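You operate a simulated robot arm through the tools that you are given. There is no shell and no other tool. Be economical: measure what you need, move in short steps, check, and stop when the job is done.

The job below is to be done with a simulated robot arm. You get a single attempt, and the scene is never put back.

TASK
Shake the lime through the sieve, tip out the grit and cover it.
Fine: grit into the blue mug; sieve back on its pan with the hessian roll laid across it.
Where things are to end (x, y in the base frame): hessian roll within 0.04 m of [0.49, 0.36].

It is judged by the outcome, as a careful person would: the job done as asked, and still so three seconds after it is handed in. It fails if anything else is knocked over, pushed out of place, dropped, spilled or broken. A push-on lid holds only when it is set on centred and level and pressed home; a screw cap is set on level and turned clockwise until tight.

THE ROBOT
A 6-joint arm with a two-finger parallel gripper, fixed in place. Base frame: the origin is at the foot of the arm, x ahead of it, y to its left, z up; the work surface is at about z = 0.74. Units: m, degrees, N and s.
With the tool pointing down near the work surface it reaches from about 0.2 to 0.64 m from the base axis. Its first joint turns from -66.0 to 66.0 degrees. Payload 2.7 kg.
Tool frame: the origin (TCP) lies between the finger pads and is the grasp point; the fingertips stand 0.023 m ahead of it; z points along the fingers, y is the line along which they close. Largest opening 0.094 m; finger width 0.038, thickness 0.01; the body of the gripper, 0.054 by 0.096 m, starts 0.039 m behind the TCP.
Orientation is that of the tool frame in the base frame, as a unit quaternion [x, y, z, w]. With the fingers straight down and closing along the base's y, the tool's x points along the base's -x, its y along +y and its z along -z.

THE INTERFACE
- The arm moves only by the tool move_arm. Its argument "deltas" is text: rows parted by semicolons, each of 7 numbers parted by spaces: the shift along the tool's x, y, z in mm, then the turn, a rotation vector about the tool's x, y, z in degrees, then the opening, from 0 (shut) to 1 (fully open). In form: tx ty tz ax ay az gripper; .... A call has 1 to 12 rows; each row shifts and turns the commanded pose from where the row before left it, along the tool's axes as they then stand. Rows are played at 5 a second. More than 0.05 m and 8.6 degrees between two rows, or a gripper value outside its range, and nothing of the call is played. A pose out of reach is approached as far as the arm can. The call stops where the force on the tool passes 70 N (or 10 N more than at its start, if that is more) or the arm is blocked; 0.2 s more then pass. Each finger travels about 0.045 m/s and halts on what it meets, pressing with about 39 N; the grip force reading is that of the motor and also rises with nothing between the fingers. The clock runs only during rows and for 0.2 s after the last one: add rows that do not move to give the fingers time. It gives the time, the measured TCP pose, the force on the tool (base axes), the opening and the grip force at its end, in the units of the frame above (readings bear some noise), with the torque about the TCP (base axes, N m) and any sound that the robot's microphone picked up.
- Cameras (640 x 400 px; columns grow to the right, rows downward): "scene" is fixed at [0.0663, -0.4244, 1.4034]; the picture's right is [0.84, -0.54, 0.00], its down [-0.32, -0.50, -0.81] and it looks along [0.43, 0.68, -0.59] (base axes); focal length 255 px, centre (320, 200). "wrist" rides on the gripper at [0.086, 0.016, -0.075] in the tool frame; the picture's right is [-0.18, 0.98, 0.00], its down [-0.58, -0.11, -0.81] and it looks along [-0.79, -0.15, 0.59] (tool axes); focal length 243 px, centre (320, 200). There is no depth. A picture from a camera that has moved, and an enlarged one, comes with that camera's place and axes in the base frame and with its lens.
- snapshot(camera): a new picture of that camera. No time passes.
- inspect(camera, box): a new picture of the part [left, top, right, bottom] of that camera's present view, enlarged. No time passes.
- job_done(): hands the job in; it is judged then, once.

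Work in short steps. Places have to be worked out from the pictures, the camera data and where the tool is seen: move nearer, look again, correct. Check each grasp and each placing, and mend what went wrong. You have 120 turns and 68 pictures in all, those below and enlarged ones among them. Open the gripper and draw the arm clear of the work before you hand the job in, unless the task says otherwise; then end with one line.

The tools are called after "Call:" as name(argument=value, ...) on one line, values as JSON. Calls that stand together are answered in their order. move_arm: Moves the arm, as the interface text tells. Its arguments: {"type":"object","properties":{"deltas":{"type":"string"}},"required":["deltas"]} The other tools are called the same way: snapshot (camera) takes a picture; inspect (camera, box) takes an enlarged picture of a part of a camera's view; job_done () hands the job in.

At the start:

```text
time_s: 0.0
ee_pos: [0.4419, 0.1104, 1.1899]
orientation: [-0.001, 1.0, 0.001, 0.001]
wrist_force: [-0.4, 0.5, 0.1]
torque: [0.01, 0.02, 0.02]
finger_gap: 0.0939
finger_force: 0.1
```

scene: 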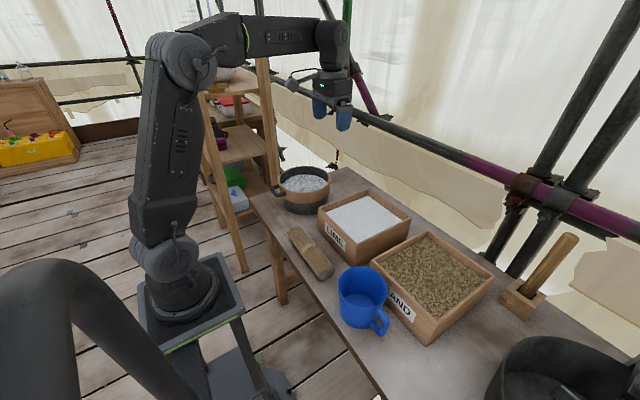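
wrist: 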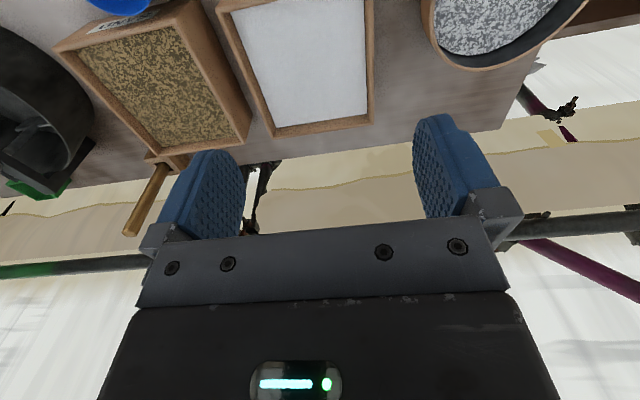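

I'll look more closely at the sieve on its pan, the roll and the mug.

Call:
inspect(camera="scene", box=[240, 140, 400, 240])

Call:
inspect(camera="scene", box=[270, 200, 430, 350])

```text
4.00 times, centred on (320, 190) of scene
camera zoom: at [0.0663, -0.4244, 1.4034], right [0.84, -0.54, 0.0], down [-0.32, -0.5, -0.81], along [0.43, 0.68, -0.59], focal length 1020 px, centre (320, 240)
```

zoom: 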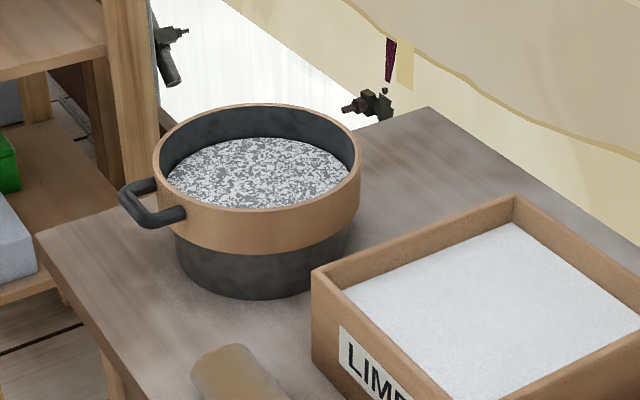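

```text
2.67 times, centred on (350, 275) of scene
camera zoom: at [0.0663, -0.4244, 1.4034], right [0.84, -0.54, 0.0], down [-0.32, -0.5, -0.81], along [0.43, 0.68, -0.59], focal length 680 px, centre (240, 0)
```

zoom: 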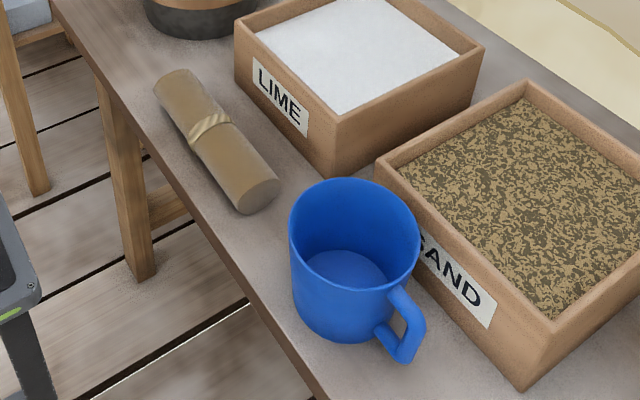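

Estimates: sieve and pan centre about (0.49, 0.36) with its handle toward -x, mug about (0.35, -0.17), roll about (0.35, 0.08) lying along y. I turn the wrist so its camera looks at the sieve from the -y side, to measure the handle.

Call:
move_arm(deltas="14 30 25 0 0 0 1;14 30 25 0 0 0 1;14 30 25 0 0 0 1;0 0 0 0 0 -8.5 1;0 0 0 0 0 -8.5 1;0 0 0 0 0 -8.5 1;0 0 0 0 0 -8.5 1;0 0 0 0 0 -8.5 1;0 0 0 0 0 -8.5 1;0 0 0 0 0 -8.5 1;0 0 0 0 0 -8.5 1;0 0 0 0 0 -8.5 1")

Call:
snapshot(camera="wrist")

```text
time_s: 2.6
ee_pos: [0.3983, 0.2, 1.1167]
orientation: [-0.621, 0.784, 0.001, 0.001]
wrist_force: [1.1, -0.9, 0.0]
torque: [-0.02, 0.0, -0.04]
finger_gap: 0.0939
finger_force: 0.0
```

```text
63 pictures are left
camera wrist: at [0.3619, 0.12, 1.1904], right [-0.91, 0.4, 0.0], down [0.24, 0.54, 0.81], along [0.33, 0.74, -0.59], focal length 243 px, centre (320, 200)
```

wrist: 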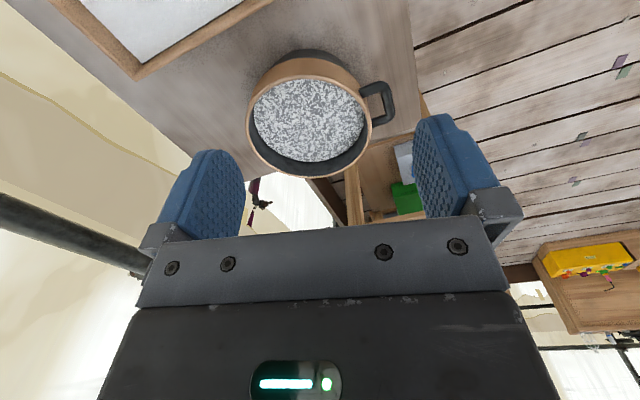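

The sieve and its handle are in good view; I enlarge it to measure.

Call:
inspect(camera="wrist", box=[230, 40, 410, 190])

```text
2.67 times, centred on (320, 115) of wrist
camera zoom: at [0.3619, 0.12, 1.1904], right [-0.91, 0.4, 0.0], down [0.24, 0.54, 0.81], along [0.33, 0.74, -0.59], focal length 647 px, centre (320, 427)
```

zoom: 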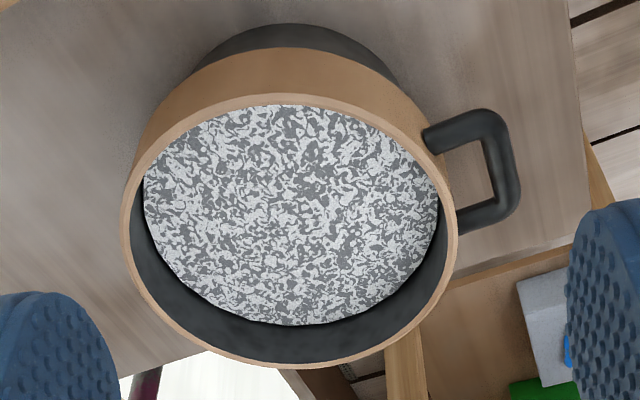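

Triangulated: the handle bar is about (0.353, 0.358, 0.846) with arms at y 0.326 and 0.386 running along x; the rim centre is (0.49, 0.36, 0.855), radius about 0.108. I'll straddle the handle's two arms from above, closing along y, so I turn back and move above it.

Call:
move_arm(deltas="0 0 0 0 0 8.5 1;0 0 0 0 0 8.5 1;0 0 0 0 0 8.5 1;0 0 0 0 0 8.5 1;0 0 0 0 0 8.5 1;0 0 0 0 0 8.5 1;0 0 0 0 0 8.5 1;0 0 0 0 0 8.5 1;0 0 0 0 0 8.5 1;12 40 10 0 0 0 1;12 40 10 0 0 0 1;12 40 20 0 0 0 1")

Call:
move_arm(deltas="6 37 20 0 0 0 1;0 0 0 0 0 0 1")

Call:
snapshot(camera="wrist")

```text
time_s: 5.2
ee_pos: [0.3631, 0.3213, 1.0784]
orientation: [0.0, 1.0, 0.001, 0.0]
wrist_force: [0.3, -0.6, -0.1]
torque: [-0.01, 0.01, -0.03]
finger_gap: 0.0941
finger_force: 0.0
```

```text
time_s: 5.8
ee_pos: [0.357, 0.3591, 1.0576]
orientation: [-0.001, 1.0, 0.001, 0.001]
wrist_force: [-0.2, -0.3, -0.6]
torque: [0.03, 0.02, 0.01]
finger_gap: 0.0941
finger_force: 0.2
```

```text
61 pictures are left
camera wrist: at [0.2699, 0.3737, 1.1326], right [0.18, 0.98, 0.0], down [0.58, -0.11, 0.81], along [0.79, -0.15, -0.59], focal length 243 px, centre (320, 200)
```

wrist: 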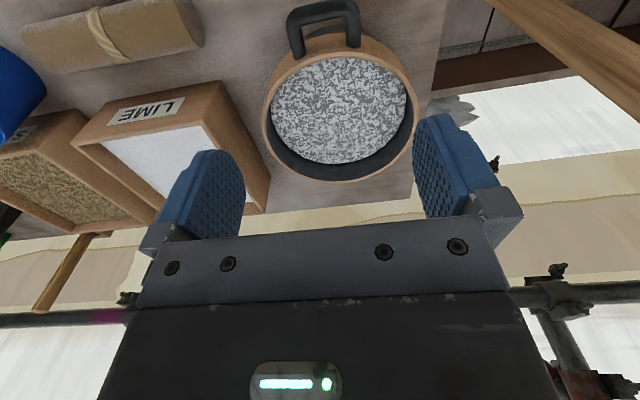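

The view confirms the handle, y centre 0.358. I descend to just above it and check.

Call:
move_arm(deltas="-7 -1 40 0 0 0 1;0 0 40 0 0 0 1;0 0 40 0 0 0 1;0 0 35 0 0 0 1;0 0 0 0 0 0 1")

Call:
snapshot(camera="wrist")

Call:
inspect(camera="scene", box=[220, 110, 380, 230])

```text
time_s: 7.0
ee_pos: [0.3641, 0.356, 0.9013]
orientation: [0.0, 1.0, 0.001, 0.0]
wrist_force: [0.1, -0.4, 0.5]
torque: [0.0, -0.01, 0.0]
finger_gap: 0.0943
finger_force: 0.0
```

```text
60 pictures are left
camera wrist: at [0.2758, 0.3717, 0.9757], right [0.18, 0.98, 0.0], down [0.58, -0.11, 0.81], along [0.79, -0.15, -0.59], focal length 243 px, centre (320, 200)
```

wrist: 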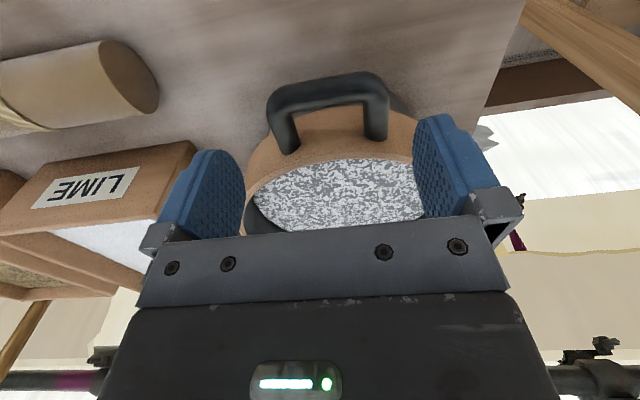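

```text
3.33 times, centred on (300, 170) of scene
camera zoom: at [0.0663, -0.4244, 1.4034], right [0.84, -0.54, 0.0], down [-0.32, -0.5, -0.81], along [0.43, 0.68, -0.59], focal length 850 px, centre (387, 300)
```

zoom: 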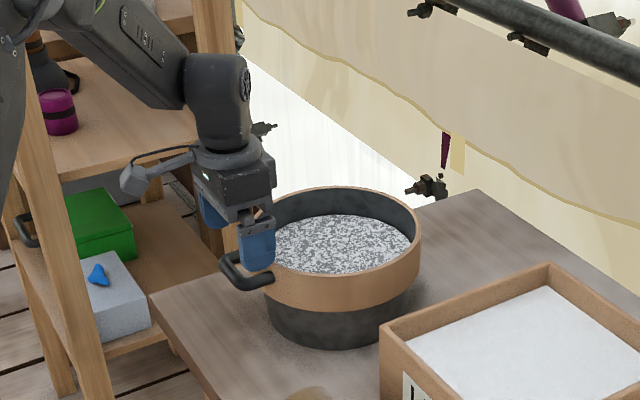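

Handle centre y reads about 0.360, so I shift +3.5 mm and descend to handle level.

Call:
move_arm(deltas="0 3.5 15 0 0 0 1;0 0 20 0 0 0 1;0 0 20 0 0 0 1;0 0 0 0 0 0 1")

Call:
inspect(camera="scene", box=[240, 140, 340, 220])

Call:
snapshot(camera="wrist")

```text
time_s: 8.0
ee_pos: [0.3631, 0.3602, 0.8472]
orientation: [0.0, 1.0, 0.001, 0.001]
wrist_force: [-0.2, 0.4, -1.1]
torque: [0.0, 0.0, 0.0]
finger_gap: 0.094
finger_force: 0.1
```

```text
5.00 times, centred on (290, 180) of scene
camera zoom: at [0.0663, -0.4244, 1.4034], right [0.84, -0.54, 0.0], down [-0.32, -0.5, -0.81], along [0.43, 0.68, -0.59], focal length 1275 px, centre (470, 300)
```

zoom: 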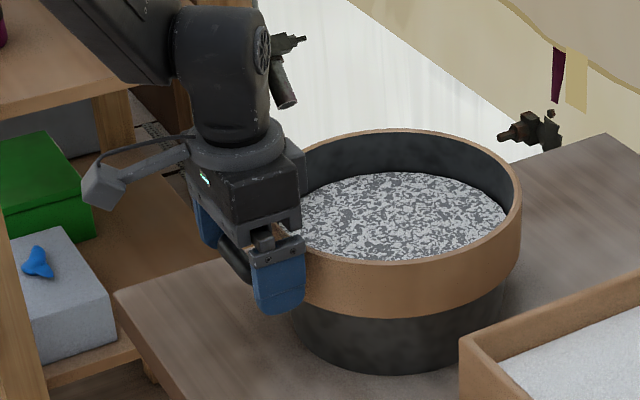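

```text
57 pictures are left
camera wrist: at [0.2752, 0.3763, 0.9207], right [0.18, 0.98, 0.0], down [0.58, -0.11, 0.81], along [0.79, -0.15, -0.59], focal length 243 px, centre (320, 200)
```

wrist: 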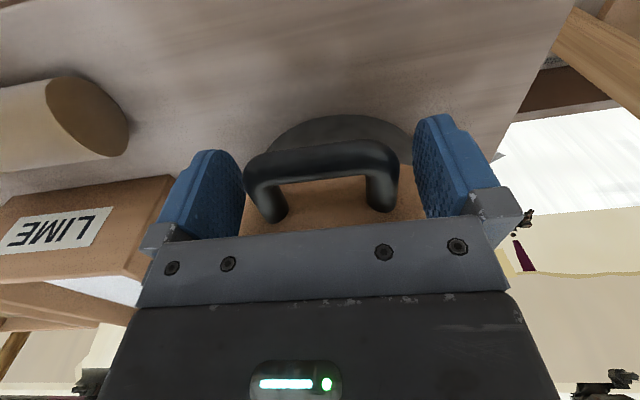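

The fingers straddle the handle. I close, giving time.

Call:
move_arm(deltas="0 0 0 0 0 0 0.5;0 0 0 0 0 0 0.3;0 0 0 0 0 0 0;0 0 0 0 0 0 0;0 0 0 0 0 0 0")

Call:
snapshot(camera="wrist")

```text
time_s: 9.2
ee_pos: [0.3627, 0.3612, 0.847]
orientation: [-0.001, 1.0, 0.001, 0.002]
wrist_force: [0.0, 0.4, 0.6]
torque: [-0.08, 0.01, 0.06]
finger_gap: 0.0751
finger_force: 38.9
```

```text
56 pictures are left
camera wrist: at [0.2751, 0.3761, 0.9208], right [0.18, 0.98, 0.0], down [0.58, -0.11, 0.81], along [0.79, -0.15, -0.59], focal length 243 px, centre (320, 200)
```

wrist: 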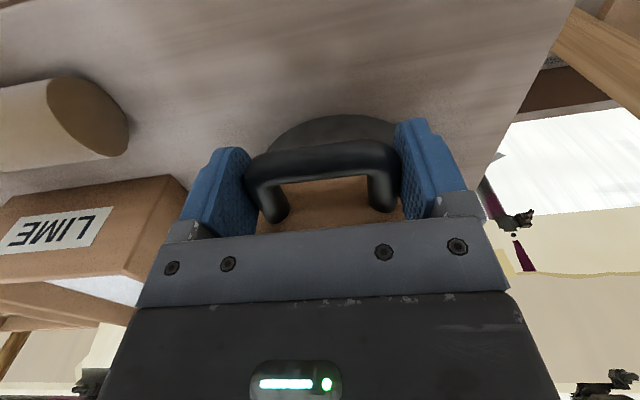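

Gripped at 75 mm, as expected. I lift 15 mm slowly and check weight and droop.

Call:
move_arm(deltas="0 0 -5 0 0 0 0;0 0 -5 0 0 0 0;0 0 -5 0 0 0 0;0 0 0 0 0 0 0")

Call:
inspect(camera="scene", box=[240, 140, 340, 220])

```text
time_s: 10.2
ee_pos: [0.3636, 0.3601, 0.8624]
orientation: [-0.002, 1.0, 0.002, 0.001]
wrist_force: [-0.1, -1.1, -0.3]
torque: [-0.19, -0.11, -0.06]
finger_gap: 0.0747
finger_force: 39.0
```

```text
5.00 times, centred on (290, 180) of scene
camera zoom: at [0.0663, -0.4244, 1.4034], right [0.84, -0.54, 0.0], down [-0.32, -0.5, -0.81], along [0.43, 0.68, -0.59], focal length 1275 px, centre (470, 300)
```

zoom: 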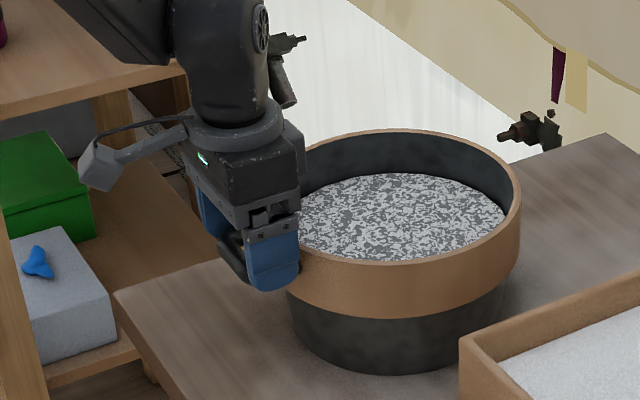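

The sieve did not rise; check the grip.

Call:
snapshot(camera="wrist")

```text
54 pictures are left
camera wrist: at [0.2758, 0.3764, 0.9363], right [0.18, 0.98, 0.0], down [0.58, -0.11, 0.81], along [0.79, -0.15, -0.59], focal length 243 px, centre (320, 200)
```

wrist: 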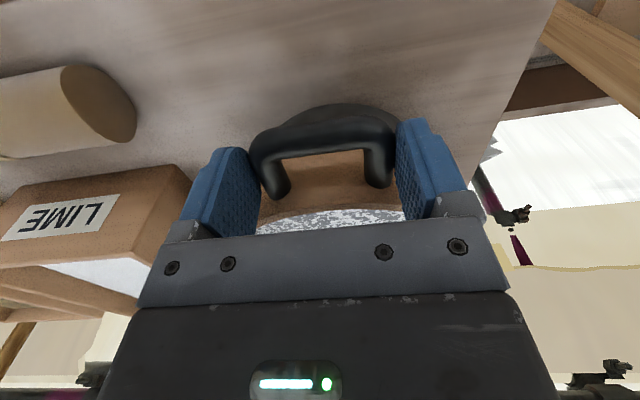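

The fingers slid up along the handle. I go back down and lift by tiny amounts, reading the force, to learn whether it is friction or weight.

Call:
move_arm(deltas="0 0 0 0 0 0 0.95;0 0 0 0 0 0 0.95;0 0 10 0 0 0 0.95;0 0 8 0 0 0 0.95;0 0 0 0 0 0 0;0 0 0 0 0 0 0;0 0 0 0 0 0 0;0 0 0 0 0 0 0")

Call:
move_arm(deltas="0 0 -3 0 0 0 0")

Call:
move_arm(deltas="0 0 -3 0 0 0 0")

```text
time_s: 12.0
ee_pos: [0.3649, 0.3598, 0.844]
orientation: [-0.001, 1.0, 0.001, 0.001]
wrist_force: [0.8, 0.1, 1.8]
torque: [0.1, -0.05, 0.12]
finger_gap: 0.0747
finger_force: 38.9
```

```text
time_s: 12.4
ee_pos: [0.3627, 0.3602, 0.8472]
orientation: [-0.001, 1.0, 0.0, 0.0]
wrist_force: [-0.3, 0.2, 0.3]
torque: [0.0, 0.26, -0.03]
finger_gap: 0.0747
finger_force: 38.6
```

```text
time_s: 12.8
ee_pos: [0.3629, 0.3604, 0.85]
orientation: [-0.001, 1.0, 0.0, -0.001]
wrist_force: [-0.6, -0.2, -2.5]
torque: [-0.01, 0.26, 0.0]
finger_gap: 0.0744
finger_force: 38.8
```

The force is building (-2.5 N, 0.26 Nm); I continue in small lifts.

Call:
move_arm(deltas="0 0 -3 0 0 0 0")

Call:
move_arm(deltas="0 0 -4 0 0 0 0")

Call:
inspect(camera="scene", box=[240, 140, 340, 220])

```text
time_s: 13.2
ee_pos: [0.3631, 0.3597, 0.8526]
orientation: [-0.001, 1.0, 0.0, 0.001]
wrist_force: [-0.4, -0.9, -1.8]
torque: [0.02, 0.31, -0.01]
finger_gap: 0.0747
finger_force: 39.4
```

```text
time_s: 13.6
ee_pos: [0.3641, 0.3603, 0.8574]
orientation: [-0.001, 1.0, 0.001, 0.001]
wrist_force: [-0.6, 0.0, -2.5]
torque: [0.02, 0.23, -0.02]
finger_gap: 0.0749
finger_force: 39.1
```

```text
5.00 times, centred on (290, 180) of scene
camera zoom: at [0.0664, -0.4244, 1.4034], right [0.84, -0.54, 0.0], down [-0.32, -0.5, -0.81], along [0.43, 0.68, -0.59], focal length 1275 px, centre (470, 300)
```

zoom: 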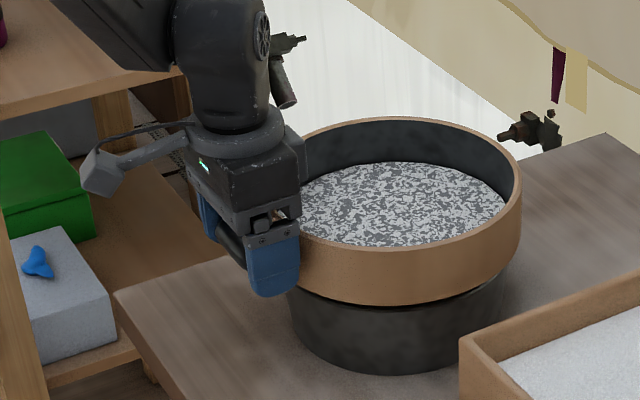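

It now lifts level, weighing about 2.5 N. I raise it a little more and shake gently along y over the pan.

Call:
move_arm(deltas="0 0 -4 0 0 0 0;0 0 -4 0 0 0 0;0 6 0 0 0 0 0;0 -12 0 0 0 0 0;0 12 0 0 0 0 0;0 -12 0 0 0 0 0;0 12 0 0 0 0 0;0 -12 0 0 0 0 0;0 12 0 0 0 0 0;0 -12 0 0 0 0 0;0 6 0 0 0 0 0;0 0 0 0 0 0 0")

Call:
inspect(camera="scene", box=[240, 140, 340, 220])

```text
time_s: 16.2
ee_pos: [0.3635, 0.361, 0.8637]
orientation: [-0.001, 1.0, 0.0, 0.0]
wrist_force: [0.5, 0.2, -2.1]
torque: [-0.01, 0.26, -0.03]
finger_gap: 0.0747
finger_force: 39.2
```

```text
5.00 times, centred on (290, 180) of scene
camera zoom: at [0.0664, -0.4244, 1.4034], right [0.84, -0.54, 0.0], down [-0.32, -0.5, -0.81], along [0.43, 0.68, -0.59], focal length 1275 px, centre (470, 300)
```

zoom: 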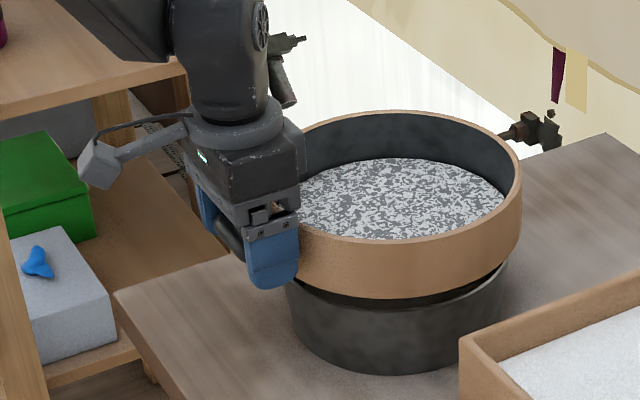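

No sound yet and only a slight change; I shake more strongly over the pan.

Call:
move_arm(deltas="0 12 0 0 0 0 0;0 -24 0 0 0 0 0;0 24 0 0 0 0 0;0 -24 0 0 0 0 0;0 24 0 0 0 0 0;0 -24 0 0 0 0 0;0 24 0 0 0 0 0;0 -24 0 0 0 0 0;0 24 0 0 0 0 0;0 -24 0 0 0 0 0;0 12 0 0 0 0 0;0 0 0 0 0 0 0")

Call:
inspect(camera="scene", box=[240, 140, 340, 220])

```text
time_s: 18.8
ee_pos: [0.363, 0.3629, 0.8638]
orientation: [-0.001, 1.0, 0.0, 0.0]
wrist_force: [-0.4, -0.1, -3.5]
torque: [-0.03, 0.27, -0.01]
finger_gap: 0.0748
finger_force: 39.4
```

```text
5.00 times, centred on (290, 180) of scene
camera zoom: at [0.0664, -0.4244, 1.4034], right [0.84, -0.54, 0.0], down [-0.32, -0.5, -0.81], along [0.43, 0.68, -0.59], focal length 1275 px, centre (470, 300)
```

zoom: 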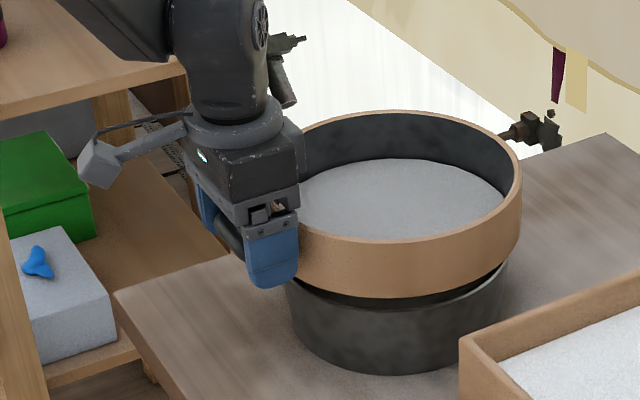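

The white lime is gone, leaving plain grey grit. One more shake round to be sure it is complete.

Call:
move_arm(deltas="0 12 0 0 0 0 0;0 -24 0 0 0 0 0;0 24 0 0 0 0 0;0 -24 0 0 0 0 0;0 24 0 0 0 0 0;0 -24 0 0 0 0 0;0 24 0 0 0 0 0;0 -24 0 0 0 0 0;0 12 0 0 0 0 0;0 0 0 0 0 0 0")

Call:
snapshot(camera="scene")

Call:
snapshot(camera="wrist")

```text
time_s: 21.0
ee_pos: [0.3628, 0.3612, 0.8637]
orientation: [-0.001, 1.0, 0.002, 0.001]
wrist_force: [0.5, -0.5, -2.6]
torque: [0.05, 0.26, 0.0]
finger_gap: 0.0747
finger_force: 38.2
```

```text
50 pictures are left
```

scene: 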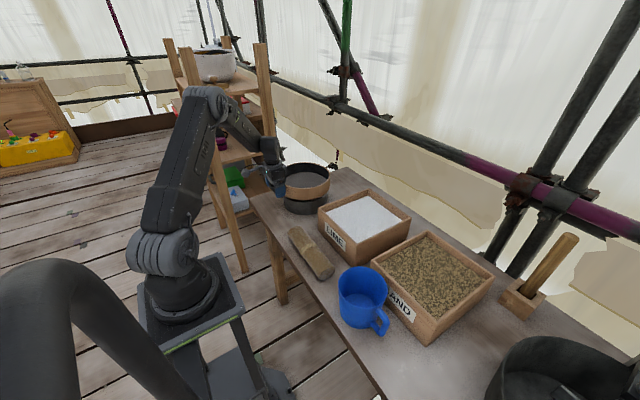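

```text
49 pictures are left
camera wrist: at [0.275, 0.3761, 0.9383], right [0.18, 0.98, 0.0], down [0.58, -0.11, 0.81], along [0.79, -0.15, -0.59], focal length 243 px, centre (320, 200)
```

wrist: 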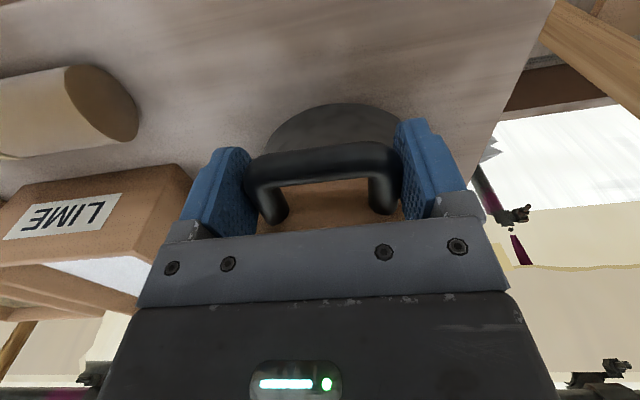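

Only grit remains. I lift straight up, well clear, keeping level.

Call:
move_arm(deltas="0 0 -15 0 0 0 0;0 0 -25 0 0 0 0;0 0 -30 0 0 0 0;0 0 -30 0 0 0 0;0 0 -30 0 0 0 0;0 0 -30 0 0 0 0;0 0 -30 0 0 0 0;0 0 -15 0 0 0 0;0 0 0 0 0 0 0")

Call:
inspect(camera="scene", box=[240, 90, 400, 210])

```text
time_s: 23.0
ee_pos: [0.363, 0.361, 1.0715]
orientation: [-0.001, 1.0, 0.0, 0.0]
wrist_force: [0.2, 0.0, -2.9]
torque: [-0.01, 0.26, 0.0]
finger_gap: 0.0748
finger_force: 38.9
```

```text
3.33 times, centred on (320, 150) of scene
camera zoom: at [0.0664, -0.4244, 1.4034], right [0.84, -0.54, 0.0], down [-0.32, -0.5, -0.81], along [0.43, 0.68, -0.59], focal length 850 px, centre (320, 367)
```

zoom: 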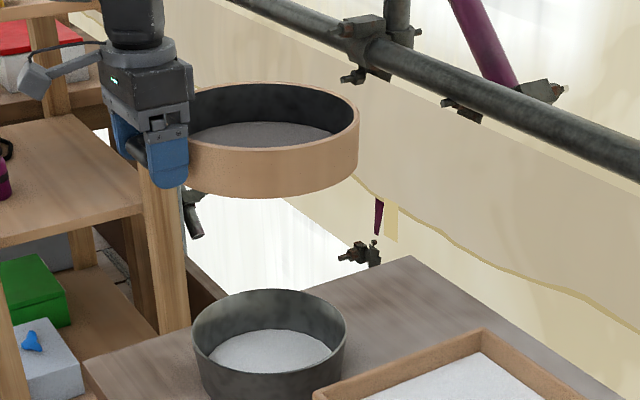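

Lime sits in the pan; the sieve is level. I carry it along -y at constant x first.

Call:
move_arm(deltas="0 -20 0 0 0 0 0;0 -40 0 0 0 0 0;0 -40 0 0 0 0 0;0 -40 0 0 0 0 0;0 -40 0 0 0 0 0;0 -40 0 0 0 0 0;0 -40 0 0 0 0 0;0 -40 0 0 0 0 0;0 -40 0 0 0 0 0;0 -30 0 0 0 0 0;0 -15 0 0 0 0 0;0 0 0 0 0 0 0")

Call:
move_arm(deltas="0 0 0 0 0 8 0;0 0 0 0 0 8 0;0 0 0 0 0 8 0;0 0 0 0 0 8 0;0 0 0 0 0 8 0;0 0 0 0 0 8 0;0 0 0 0 0 8 0;0 0 0 0 0 8 0;0 0 0 0 0 8 0;0 0 0 0 0 8 0;0 0 0 0 0 8 0;0 0 0 0 0 2 0")

Call:
snapshot(camera="scene")

```text
time_s: 25.6
ee_pos: [0.3649, -0.0232, 1.0668]
orientation: [0.0, 1.0, 0.001, -0.001]
wrist_force: [-0.8, -0.1, -3.0]
torque: [0.0, 0.25, -0.02]
finger_gap: 0.0747
finger_force: 39.5
```

```text
time_s: 28.2
ee_pos: [0.3645, -0.0244, 1.0683]
orientation: [0.708, 0.707, 0.0, 0.0]
wrist_force: [-0.2, -0.1, -1.7]
torque: [0.29, -0.02, 0.03]
finger_gap: 0.0746
finger_force: 39.1
```

```text
47 pictures are left
```

scene: 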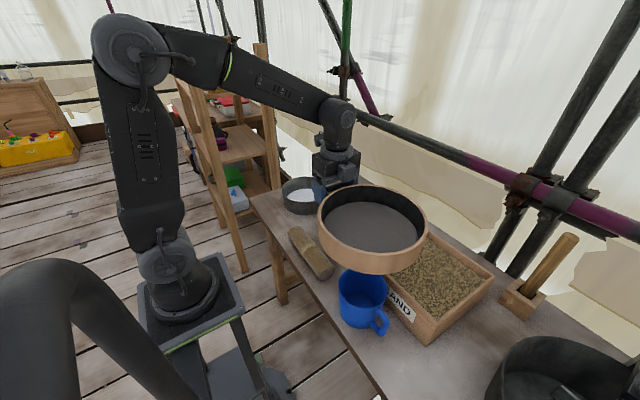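

Sieve centre is now about (0.364, -0.151) at z 1.07. I shift so its -x lip will be over the mug, descend to 0.965, and start a slight tilt.

Call:
move_arm(deltas="-4 27 0 0 0 0 0;-4 27 0 0 0 0 0;0 27 0 0 0 0 0;0 27 0 0 0 0 0;0 0 30 0 0 0 0;0 0 30 0 0 0 0;0 0 30 0 0 0 0;0 0 13 0 0 0 0;0 0 0 -7 0 0 0;0 0 0 -7 0 0 0;0 0 0 0 0 0 0")

Call:
inspect(camera="scene", box=[280, 140, 520, 340])

```text
time_s: 30.6
ee_pos: [0.4724, -0.0311, 0.9653]
orientation: [0.702, 0.702, 0.087, 0.086]
wrist_force: [0.0, -0.4, -1.4]
torque: [0.25, 0.01, 0.0]
finger_gap: 0.0743
finger_force: 39.1
```

```text
2.00 times, centred on (400, 240) of scene
camera zoom: at [0.0663, -0.4244, 1.4033], right [0.84, -0.54, 0.0], down [-0.32, -0.5, -0.81], along [0.43, 0.68, -0.59], focal length 510 px, centre (160, 120)
```

zoom: 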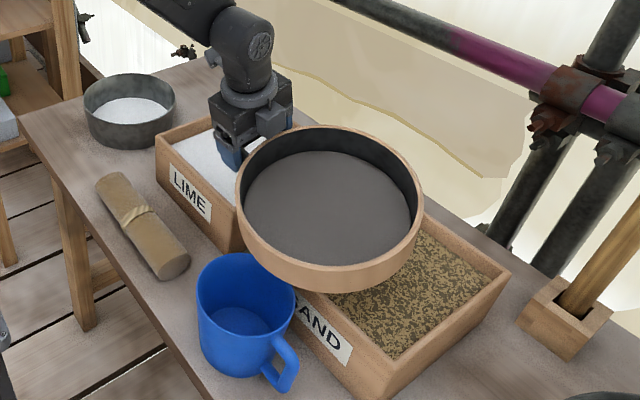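

The lip lines up over the mug. I tilt on to about 46°, keeping the lip over the mug.

Call:
move_arm(deltas="0 0 0 -4 0 0 0;0 0 0 -4 0 0 0;0 -2 1 -4 0 0 0;0 -2 1 -4 0 0 0;0 -1 -5 -4 0 0 0;0 -1 -5 -4 0 0 0;0 0 -7 -4 0 0 0;0 0 -7 -4 0 0 0;0 0 0 0 0 0 0;0 0 0 0 0 0 0")

Call:
inspect(camera="scene", box=[280, 140, 520, 340])

```text
time_s: 32.8
ee_pos: [0.4666, -0.0322, 0.9655]
orientation: [0.676, 0.676, 0.207, 0.207]
wrist_force: [0.5, 0.3, -3.2]
torque: [0.28, -0.02, 0.03]
finger_gap: 0.075
finger_force: 38.8
out of reach, approached as far as the arm can: row 6, 7, 8
```

```text
2.00 times, centred on (400, 240) of scene
camera zoom: at [0.0664, -0.4244, 1.4033], right [0.84, -0.54, 0.0], down [-0.32, -0.5, -0.81], along [0.43, 0.68, -0.59], focal length 510 px, centre (160, 120)
```

zoom: 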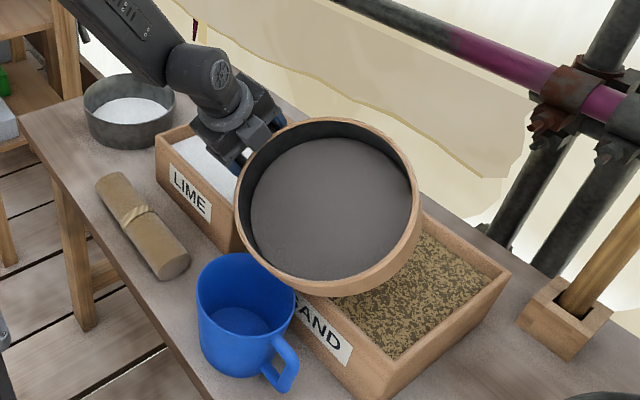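

Tilting outward hits a joint limit at 34° and the grit hasn't moved. I'll level again and instead pour with the tool swinging sideways, handle toward the base.

Call:
move_arm(deltas="0 0 0 6 0 0 0;0 0 0 6 0 0 0;0 0 0 6 0 0 0;0 0 0 6 0 0 0;0 0 0 6 0 0 0;0 0 0 0 0 0 0")

```text
time_s: 34.2
ee_pos: [0.4658, -0.0324, 0.9654]
orientation: [0.706, 0.708, 0.025, 0.023]
wrist_force: [0.0, -0.2, -2.3]
torque: [0.24, 0.02, 0.02]
finger_gap: 0.0746
finger_force: 39.1
```

Nearly level; I finish levelling, rise to 1.06, and draw back toward x = 0.25.

Call:
move_arm(deltas="0 0 0 2.8 0 0 0;0 0 -30 0 0 0 0;0 0 -30 0 0 0 0;0 0 -35 0 0 0 0;0 -30 0 0 0 0 0;0 -37 0 0 0 0 0;0 -37 0 0 0 0 0;0 -37 0 0 0 0 0;0 -37 0 0 0 0 0;0 -37 0 0 0 0 0;0 0 0 0 0 0 0")

Call:
move_arm(deltas="0 0 0 0 0 -8 0;0 0 0 0 0 -8 0;0 0 0 0 0 -8 0;0 0 0 0 0 -8 0;0 0 0 0 0 -8 0;0 0 0 0 0 -8 0;0 0 0 0 0 -8 0;0 0 0 0 0 -8 0;0 0 0 0 0 -8 0;0 0 0 0 0 -8 0;0 0 0 0 0 -8 0;0 0 0 0 0 -2 0")

```text
time_s: 36.6
ee_pos: [0.2472, -0.0332, 1.0582]
orientation: [0.707, 0.708, 0.008, 0.007]
wrist_force: [0.2, 0.8, -2.8]
torque: [0.3, 0.0, 0.01]
finger_gap: 0.0747
finger_force: 39.0
```

```text
time_s: 39.2
ee_pos: [0.2488, -0.0338, 1.0568]
orientation: [-0.003, 1.0, 0.001, 0.011]
wrist_force: [-0.1, 0.0, -1.7]
torque: [0.0, 0.29, -0.01]
finger_gap: 0.0744
finger_force: 38.4
```

Level with the handle toward the base. I move so the +y lip will be over the mug, then lower to 0.97.

Call:
move_arm(deltas="5 -30 0 0 0 0 0;5 -40 0 0 0 0 0;6 -40 0 0 0 0 0;0 -40 0 0 0 0 0;0 -40 0 0 0 0 0;0 -40 0 0 0 0 0;0 0 25 0 0 0 0;0 0 30 0 0 0 0;0 0 30 0 0 0 0;0 0 0 7 0 0 0;0 0 0 7 0 0 0;0 0 0 0 0 0 0")

Call:
snapshot(camera="scene")

Call:
snapshot(camera="wrist")

```text
time_s: 41.8
ee_pos: [0.2347, -0.2626, 0.97]
orientation: [0.001, 0.993, -0.121, 0.012]
wrist_force: [0.5, -0.1, -2.0]
torque: [0.0, 0.29, -0.02]
finger_gap: 0.0745
finger_force: 39.2
```

```text
44 pictures are left
```

scene: 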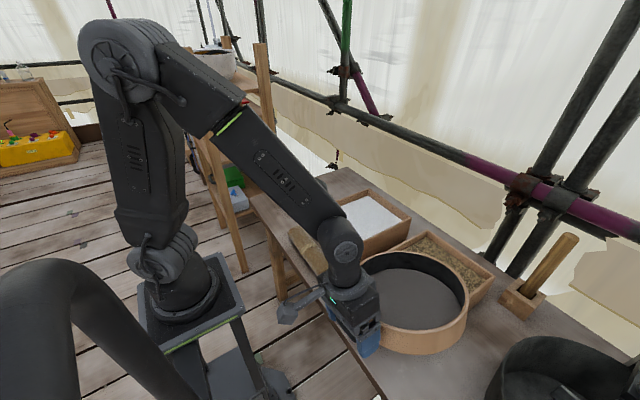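

```text
43 pictures are left
camera wrist: at [0.1456, -0.2297, 1.0365], right [0.19, 0.95, -0.23], down [0.56, 0.09, 0.82], along [0.81, -0.28, -0.52], focal length 243 px, centre (320, 200)
```

wrist: 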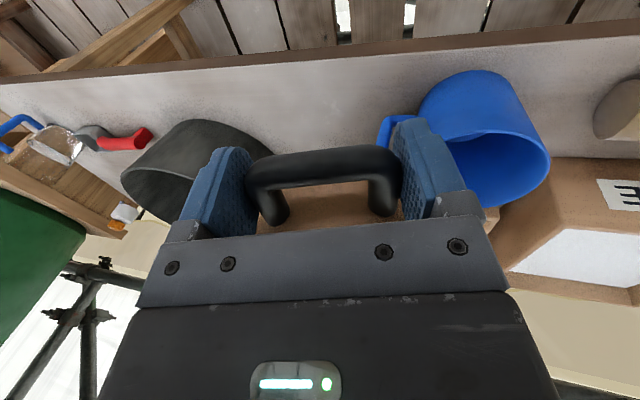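

The mug is seen about (0.345, -0.145), agreeing within 2 cm with the earlier estimate; I use (0.35, -0.15). I tilt gradually to about 46°.

Call:
move_arm(deltas="3 1 0 4 0 0 0;3 1 0 4 0 0 0;0 1 -1 4 0 0 0;0 1 0 4 0 0 0;0 2 -4 4 0 0 0;0 2 -4 4 0 0 0;0 2 -4 4 0 0 0;0 1 -4 4 0 0 0;0 0 0 0 0 0 0")

Call:
snapshot(camera="wrist")

Call:
inspect(camera="scene", box=[280, 160, 520, 360])

```text
time_s: 43.8
ee_pos: [0.2488, -0.2556, 0.9834]
orientation: [0.005, 0.921, -0.389, 0.009]
wrist_force: [0.1, 1.2, -2.3]
torque: [0.05, 0.24, -0.02]
finger_gap: 0.0745
finger_force: 39.3
out of reach, approached as far as the arm can: row 6, 7, 8
```

```text
42 pictures are left
camera wrist: at [0.1604, -0.1903, 1.0234], right [0.2, 0.68, -0.7], down [0.57, 0.5, 0.65], along [0.8, -0.53, -0.29], focal length 243 px, centre (320, 200)
```

wrist: 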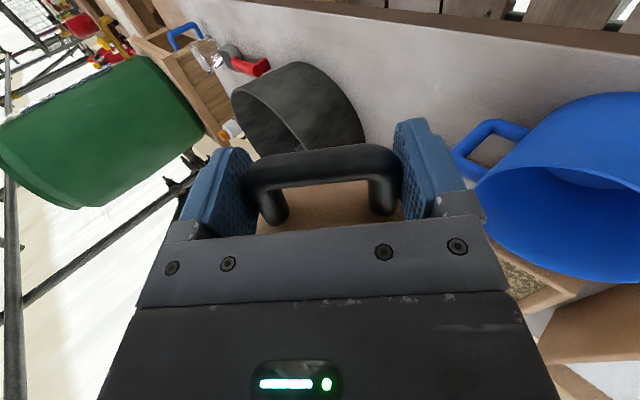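

```text
2.00 times, centred on (400, 260) of scene
camera zoom: at [0.0664, -0.4244, 1.4033], right [0.84, -0.54, 0.0], down [-0.32, -0.5, -0.81], along [0.43, 0.68, -0.59], focal length 510 px, centre (160, 80)
```

zoom: 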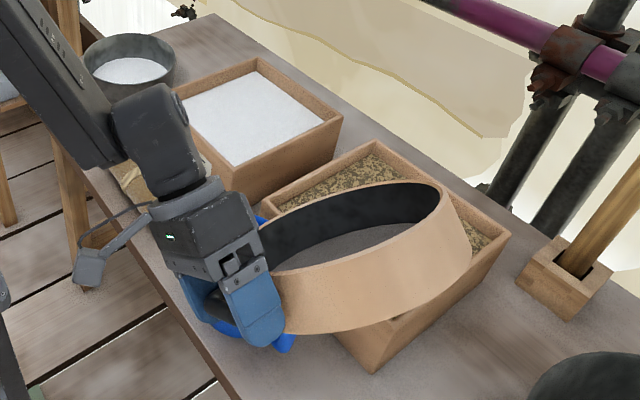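

The tilt sideways works for orientation but the arm runs out of room near the base. I'll level, then turn the sieve 180° so the handle points outward (TCP about x = 0.477), where sideways tilting has room.

Call:
move_arm(deltas="0 0 0 -6 0 0 0;0 0 0 -6 0 0 0;0 0 0 -6 0 0 0;0 0 0 -6 0 0 0;0 0 0 -6 0 0 0;0 0 0 -6 0 0 0;0 0 0 -6 0 0 0;0 0 0 -3.8 0 0 0;0 0 0 0 0 0 0")

Call:
move_arm(deltas="0 0 -30 0 0 0 0;0 0 -35 0 0 0 0;0 0 -35 0 0 0 0;-20 20 0 0 0 0 0;-35 35 0 0 0 0 0;-35 35 0 0 0 0 0;-35 35 0 0 0 0 0;-20 20 0 0 0 0 0;0 0 0 0 0 0 0")

```text
time_s: 45.8
ee_pos: [0.2478, -0.2554, 0.9844]
orientation: [0.0, 1.0, 0.0, 0.011]
wrist_force: [0.2, 0.5, -3.6]
torque: [0.0, 0.31, 0.04]
finger_gap: 0.0748
finger_force: 39.4
```

```text
time_s: 47.8
ee_pos: [0.3901, -0.1071, 1.0885]
orientation: [-0.001, 1.0, -0.001, 0.011]
wrist_force: [0.2, 0.1, -2.6]
torque: [0.04, 0.28, 0.03]
finger_gap: 0.0748
finger_force: 39.4
```

Level and clear; now yaw by +90°, check, then on.

Call:
move_arm(deltas="0 0 0 0 0 8 0;0 0 0 0 0 8 0;0 0 0 0 0 8 0;0 0 0 0 0 8 0;0 0 0 0 0 8 0;0 0 0 0 0 8 0;0 0 0 0 0 8 0;0 0 0 0 0 8 0;0 0 0 0 0 8 0;0 0 0 0 0 8 0;0 0 0 0 0 8 0;0 0 0 0 0 2 0")

Call:
move_arm(deltas="0 0 0 0 0 8 0;0 0 0 0 0 8 0;0 0 0 0 0 8 0;0 0 0 0 0 8 0;0 0 0 0 0 8 0;0 0 0 0 0 8 0;0 0 0 0 0 8 0;0 0 0 0 0 8 0;0 0 0 0 0 8 0;0 0 0 0 0 8 0;0 0 0 0 0 8 0;0 0 0 0 0 2 0")

```text
time_s: 50.4
ee_pos: [0.3905, -0.1101, 1.0865]
orientation: [0.707, 0.707, 0.007, 0.008]
wrist_force: [-0.3, 0.1, -2.0]
torque: [0.28, 0.01, 0.03]
finger_gap: 0.0745
finger_force: 39.0
```

```text
time_s: 53.0
ee_pos: [0.3901, -0.1105, 1.0867]
orientation: [1.0, 0.0, 0.011, 0.0]
wrist_force: [0.8, 0.5, -2.7]
torque: [-0.02, -0.26, -0.03]
finger_gap: 0.0747
finger_force: 39.0
```

180° achieved. I move over beside the mug (TCP to (0.477, -0.265)), lower, and look.

Call:
move_arm(deltas="18 30 0 0 0 0 0;23 40 0 0 0 0 0;23 40 0 0 0 0 0;23 44 0 0 0 0 0;0 0 25 0 0 0 0;0 0 35 0 0 0 0;0 0 35 0 0 0 0;0 0 15 0 0 0 0;0 0 0 -7 0 0 0;0 0 0 -7 0 0 0;0 0 0 0 0 0 0")

Call:
snapshot(camera="scene")

Call:
snapshot(camera="wrist")

```text
time_s: 55.4
ee_pos: [0.481, -0.2626, 0.9789]
orientation: [0.992, 0.0, 0.011, 0.123]
wrist_force: [-0.8, 0.8, -1.5]
torque: [0.03, -0.27, 0.02]
finger_gap: 0.0743
finger_force: 39.5
```

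```text
40 pictures are left
```

scene: 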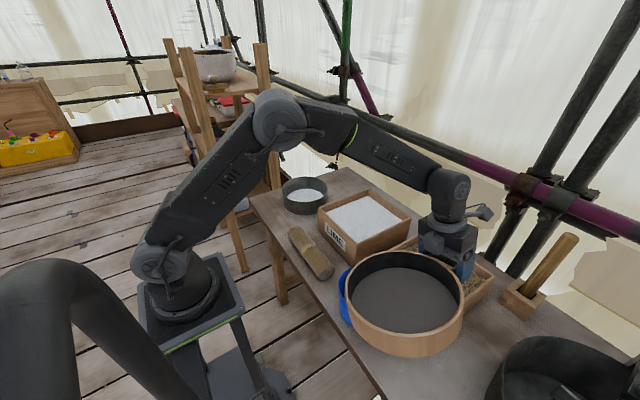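

```text
39 pictures are left
camera wrist: at [0.5653, -0.261, 1.0574], right [-0.19, -0.95, 0.24], down [-0.6, 0.3, 0.74], along [-0.78, 0.0, -0.63], focal length 243 px, centre (320, 200)
```

wrist: 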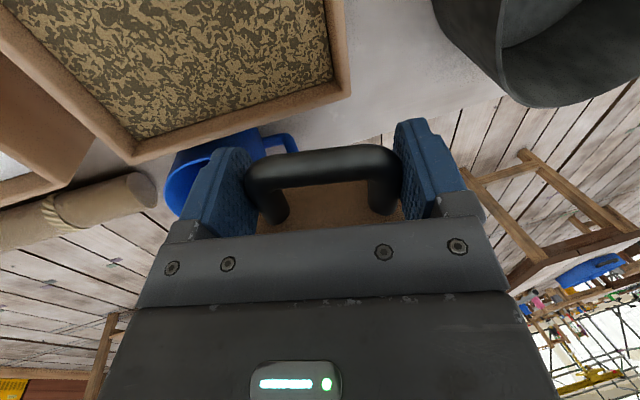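

The arm has ample room here. I tilt on to about 46° with the +y lip over the mug.

Call:
move_arm(deltas="-1 -1 0 -4 0 0 0;-1 -1 0 -4 0 0 0;-1 -1 0 -4 0 0 0;-1 0 0 -4 0 0 0;0 -3 -2.5 -4 0 0 0;0 -3 -2.5 -4 0 0 0;0 -3 -2.5 -4 0 0 0;0 -3 -2.5 -4 0 0 0;0 0 0 0 0 0 0")

Call:
inspect(camera="scene", box=[280, 160, 520, 360])

```text
time_s: 57.4
ee_pos: [0.5508, -0.3941, 1.0786]
orientation: [0.921, -0.003, 0.009, 0.391]
wrist_force: [-0.5, -0.1, -1.6]
torque: [0.02, -0.24, -0.04]
finger_gap: 0.0746
finger_force: 38.5
out of reach, approached as far as the arm can: row 1, 2, 3, 4, 5, 6, 7, 8
```

```text
2.00 times, centred on (400, 260) of scene
camera zoom: at [0.0664, -0.4244, 1.4033], right [0.84, -0.54, 0.0], down [-0.32, -0.5, -0.81], along [0.43, 0.68, -0.59], focal length 510 px, centre (160, 80)
```

zoom: 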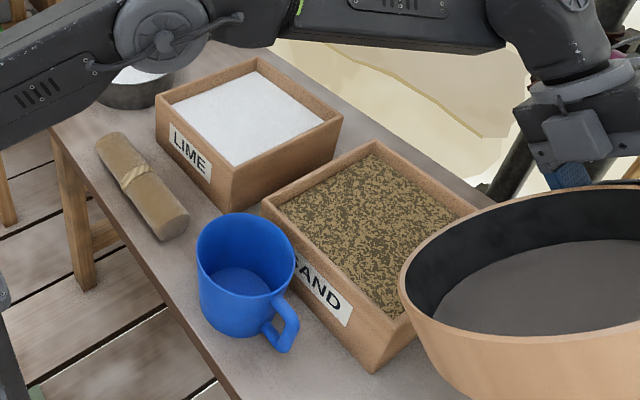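

At 180° yaw the last joint is at its limit, so position drifted (nothing was touched; grit stays put at 46°). I level here first.

Call:
move_arm(deltas="0 0 0 6 0 0 0;0 0 0 6 0 0 0;0 0 0 6 0 0 0;0 0 0 6 0 0 0;0 0 0 6 0 0 0;0 0 0 6 0 0 0;0 0 0 6 0 0 0;0 0 0 4 0 0 0;0 0 0 0 0 0 0")

Call:
snapshot(camera="scene")

```text
time_s: 59.4
ee_pos: [0.4973, -0.3614, 1.0611]
orientation: [1.0, 0.002, 0.01, 0.0]
wrist_force: [0.4, 0.3, -2.9]
torque: [0.01, -0.29, -0.01]
finger_gap: 0.0747
finger_force: 39.2
out of reach, approached as far as the arm can: row 3, 4, 5, 6, 7, 8
```

```text
37 pictures are left
```

scene: 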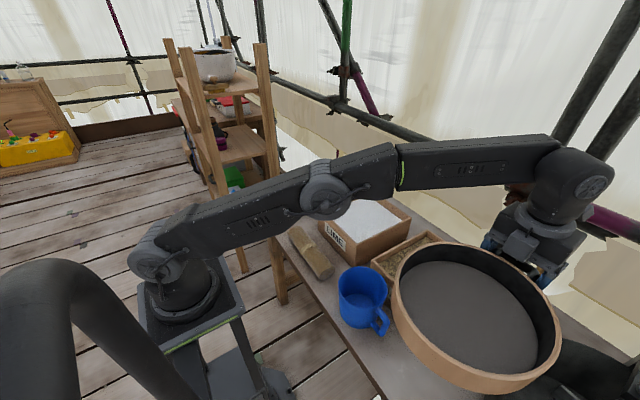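

Level again. I draw back inward and turn the yaw back toward +45°.

Call:
move_arm(deltas="-10 -15 0 0 0 0 0;-20 -35 0 0 0 0 0;-20 -35 0 0 0 0 0;-20 -35 0 0 0 0 0;-20 -35 0 0 0 0 0;-20 -35 0 0 0 0 0;-10 -20 0 0 0 0 0;0 0 0 0 0 0 0")

Call:
move_arm(deltas="0 0 0 0 0 -8 0;0 0 0 0 0 -8 0;0 0 0 0 0 -8 0;0 0 0 0 0 -8 0;0 0 0 0 0 -8 0;0 0 0 0 0 -8 0;0 0 0 0 0 -8 0;0 0 0 0 0 -8 0;0 0 0 0 0 -8 0;0 0 0 0 0 -8 0;0 0 0 0 0 -8 0;0 0 0 0 0 -2 0")

```text
time_s: 61.2
ee_pos: [0.3759, -0.1529, 1.0586]
orientation: [1.0, 0.001, 0.012, 0.001]
wrist_force: [0.6, 0.8, -2.0]
torque: [-0.02, -0.23, 0.02]
finger_gap: 0.0745
finger_force: 39.3
```

```text
time_s: 63.8
ee_pos: [0.3777, -0.1517, 1.0566]
orientation: [0.706, 0.708, 0.007, 0.008]
wrist_force: [-0.2, 0.4, -2.8]
torque: [0.3, 0.01, 0.01]
finger_gap: 0.0745
finger_force: 38.9
```

Yaw +90. I go to +60° yaw, shift to about (0.26, -0.10), and tilt inward by 40° (still below flow angle), watching for limits.

Call:
move_arm(deltas="0 0 0 0 0 -7.5 0;0 0 0 0 0 -7.5 0;0 0 0 0 0 -7.5 0;0 0 0 0 0 -7.5 0;35 -25 10 0 0 0 0;35 -25 15 0 0 0 0;34 -26 15 0 0 0 0;0 0 0 0 0 0 0")

Call:
move_arm(deltas="0 0 0 7 0 0 0;0 0 0 7 0 0 0;0 0 0 7 0 0 0;0 0 0 7 0 0 0;0 0 0 6 0 0 0;0 0 0 6 0 0 0;0 0 0 0 0 0 0")

Call:
snapshot(camera="scene")

```text
time_s: 65.6
ee_pos: [0.26, -0.1001, 1.0139]
orientation: [0.499, 0.866, 0.005, 0.011]
wrist_force: [-0.1, -0.8, -2.3]
torque: [0.21, 0.08, -0.02]
finger_gap: 0.0744
finger_force: 39.6
```

```text
time_s: 67.2
ee_pos: [0.2609, -0.099, 1.0152]
orientation: [0.473, 0.816, -0.291, -0.162]
wrist_force: [-0.7, -0.3, -1.9]
torque: [0.26, 0.1, -0.02]
finger_gap: 0.0745
finger_force: 38.5
```

```text
36 pictures are left
```

scene: 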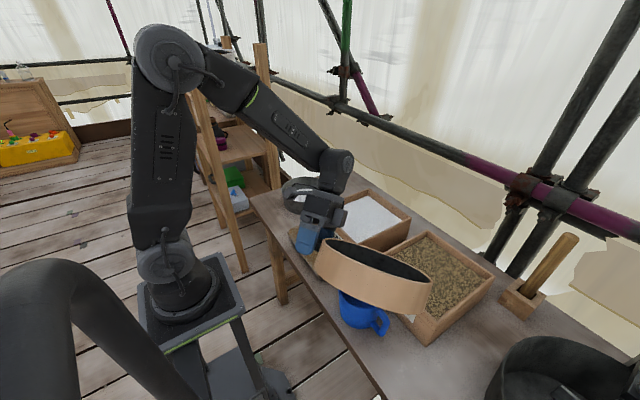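

No limits hit at 40°. The lip is now about (0.40, -0.16, 0.955); I move it over the mug to (0.343, -0.157, 0.915).

Call:
move_arm(deltas="10 -3 15 0 0 0 0;10 -3 16 0 0 0 0;10 -3 16 0 0 0 0;8 -2 15 0 0 0 0;0 0 0 0 0 0 0")

Call:
inspect(camera="scene", box=[260, 170, 460, 350])

Call:
snapshot(camera="wrist")

```text
time_s: 68.4
ee_pos: [0.1984, -0.0895, 0.9737]
orientation: [0.472, 0.816, -0.292, -0.161]
wrist_force: [-0.2, 1.4, -2.2]
torque: [0.25, 0.1, -0.03]
finger_gap: 0.0747
finger_force: 38.9
```

```text
2.22 times, centred on (360, 260) of scene
camera zoom: at [0.0663, -0.4244, 1.4033], right [0.84, -0.54, 0.0], down [-0.32, -0.5, -0.81], along [0.43, 0.68, -0.59], focal length 567 px, centre (231, 67)
```

zoom: 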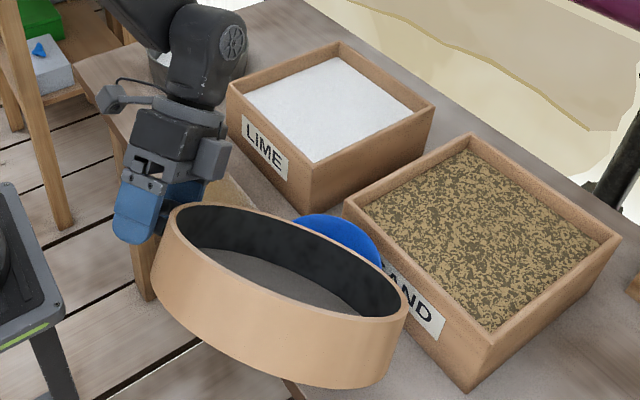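

```text
34 pictures are left
camera wrist: at [0.2057, 0.0148, 1.0201], right [0.76, 0.22, -0.62], down [0.65, -0.28, 0.7], along [-0.02, -0.93, -0.36], focal length 243 px, centre (320, 200)
```

wrist: 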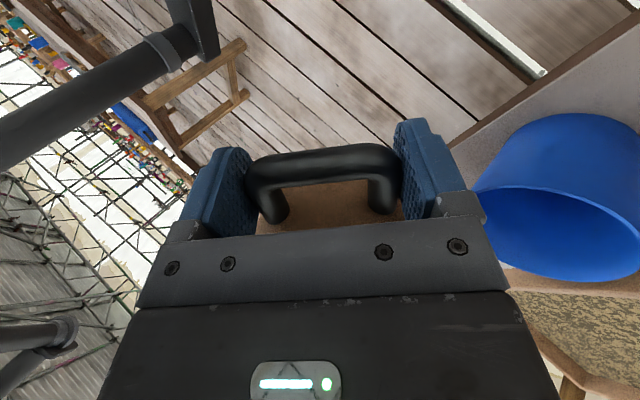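

The sieve's lip sits over the mug's centre. I tilt from 40° to 56°, rotating about the lip.

Call:
move_arm(deltas="0 -0.9 -7.5 4 0 0 0;0 -0.9 -7.5 4 0 0 0;0 -0.9 -7.5 4 0 0 0;0 -0.9 -7.5 4 0 0 0;0 0 0 0 0 0 0;0 0 0 0 0 0 0")

Call:
inspect(camera="scene", box=[260, 170, 460, 350])

```text
time_s: 69.8
ee_pos: [0.2164, -0.0817, 0.9978]
orientation: [0.445, 0.767, -0.403, -0.226]
wrist_force: [-0.6, 0.2, -2.5]
torque: [0.27, 0.12, 0.0]
finger_gap: 0.0748
finger_force: 38.8
```

```text
2.22 times, centred on (360, 260) of scene
camera zoom: at [0.0663, -0.4244, 1.4033], right [0.84, -0.54, 0.0], down [-0.32, -0.5, -0.81], along [0.43, 0.68, -0.59], focal length 567 px, centre (231, 67)
```

zoom: 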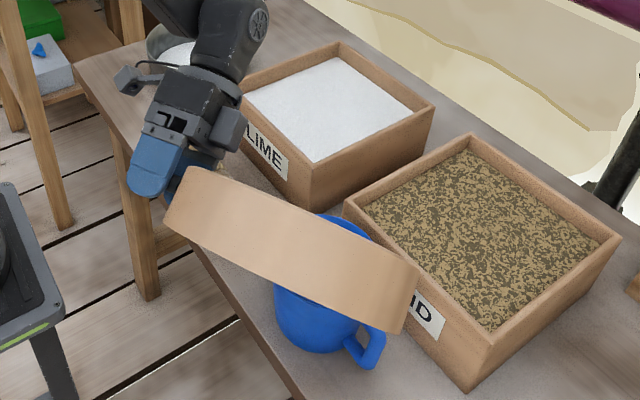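

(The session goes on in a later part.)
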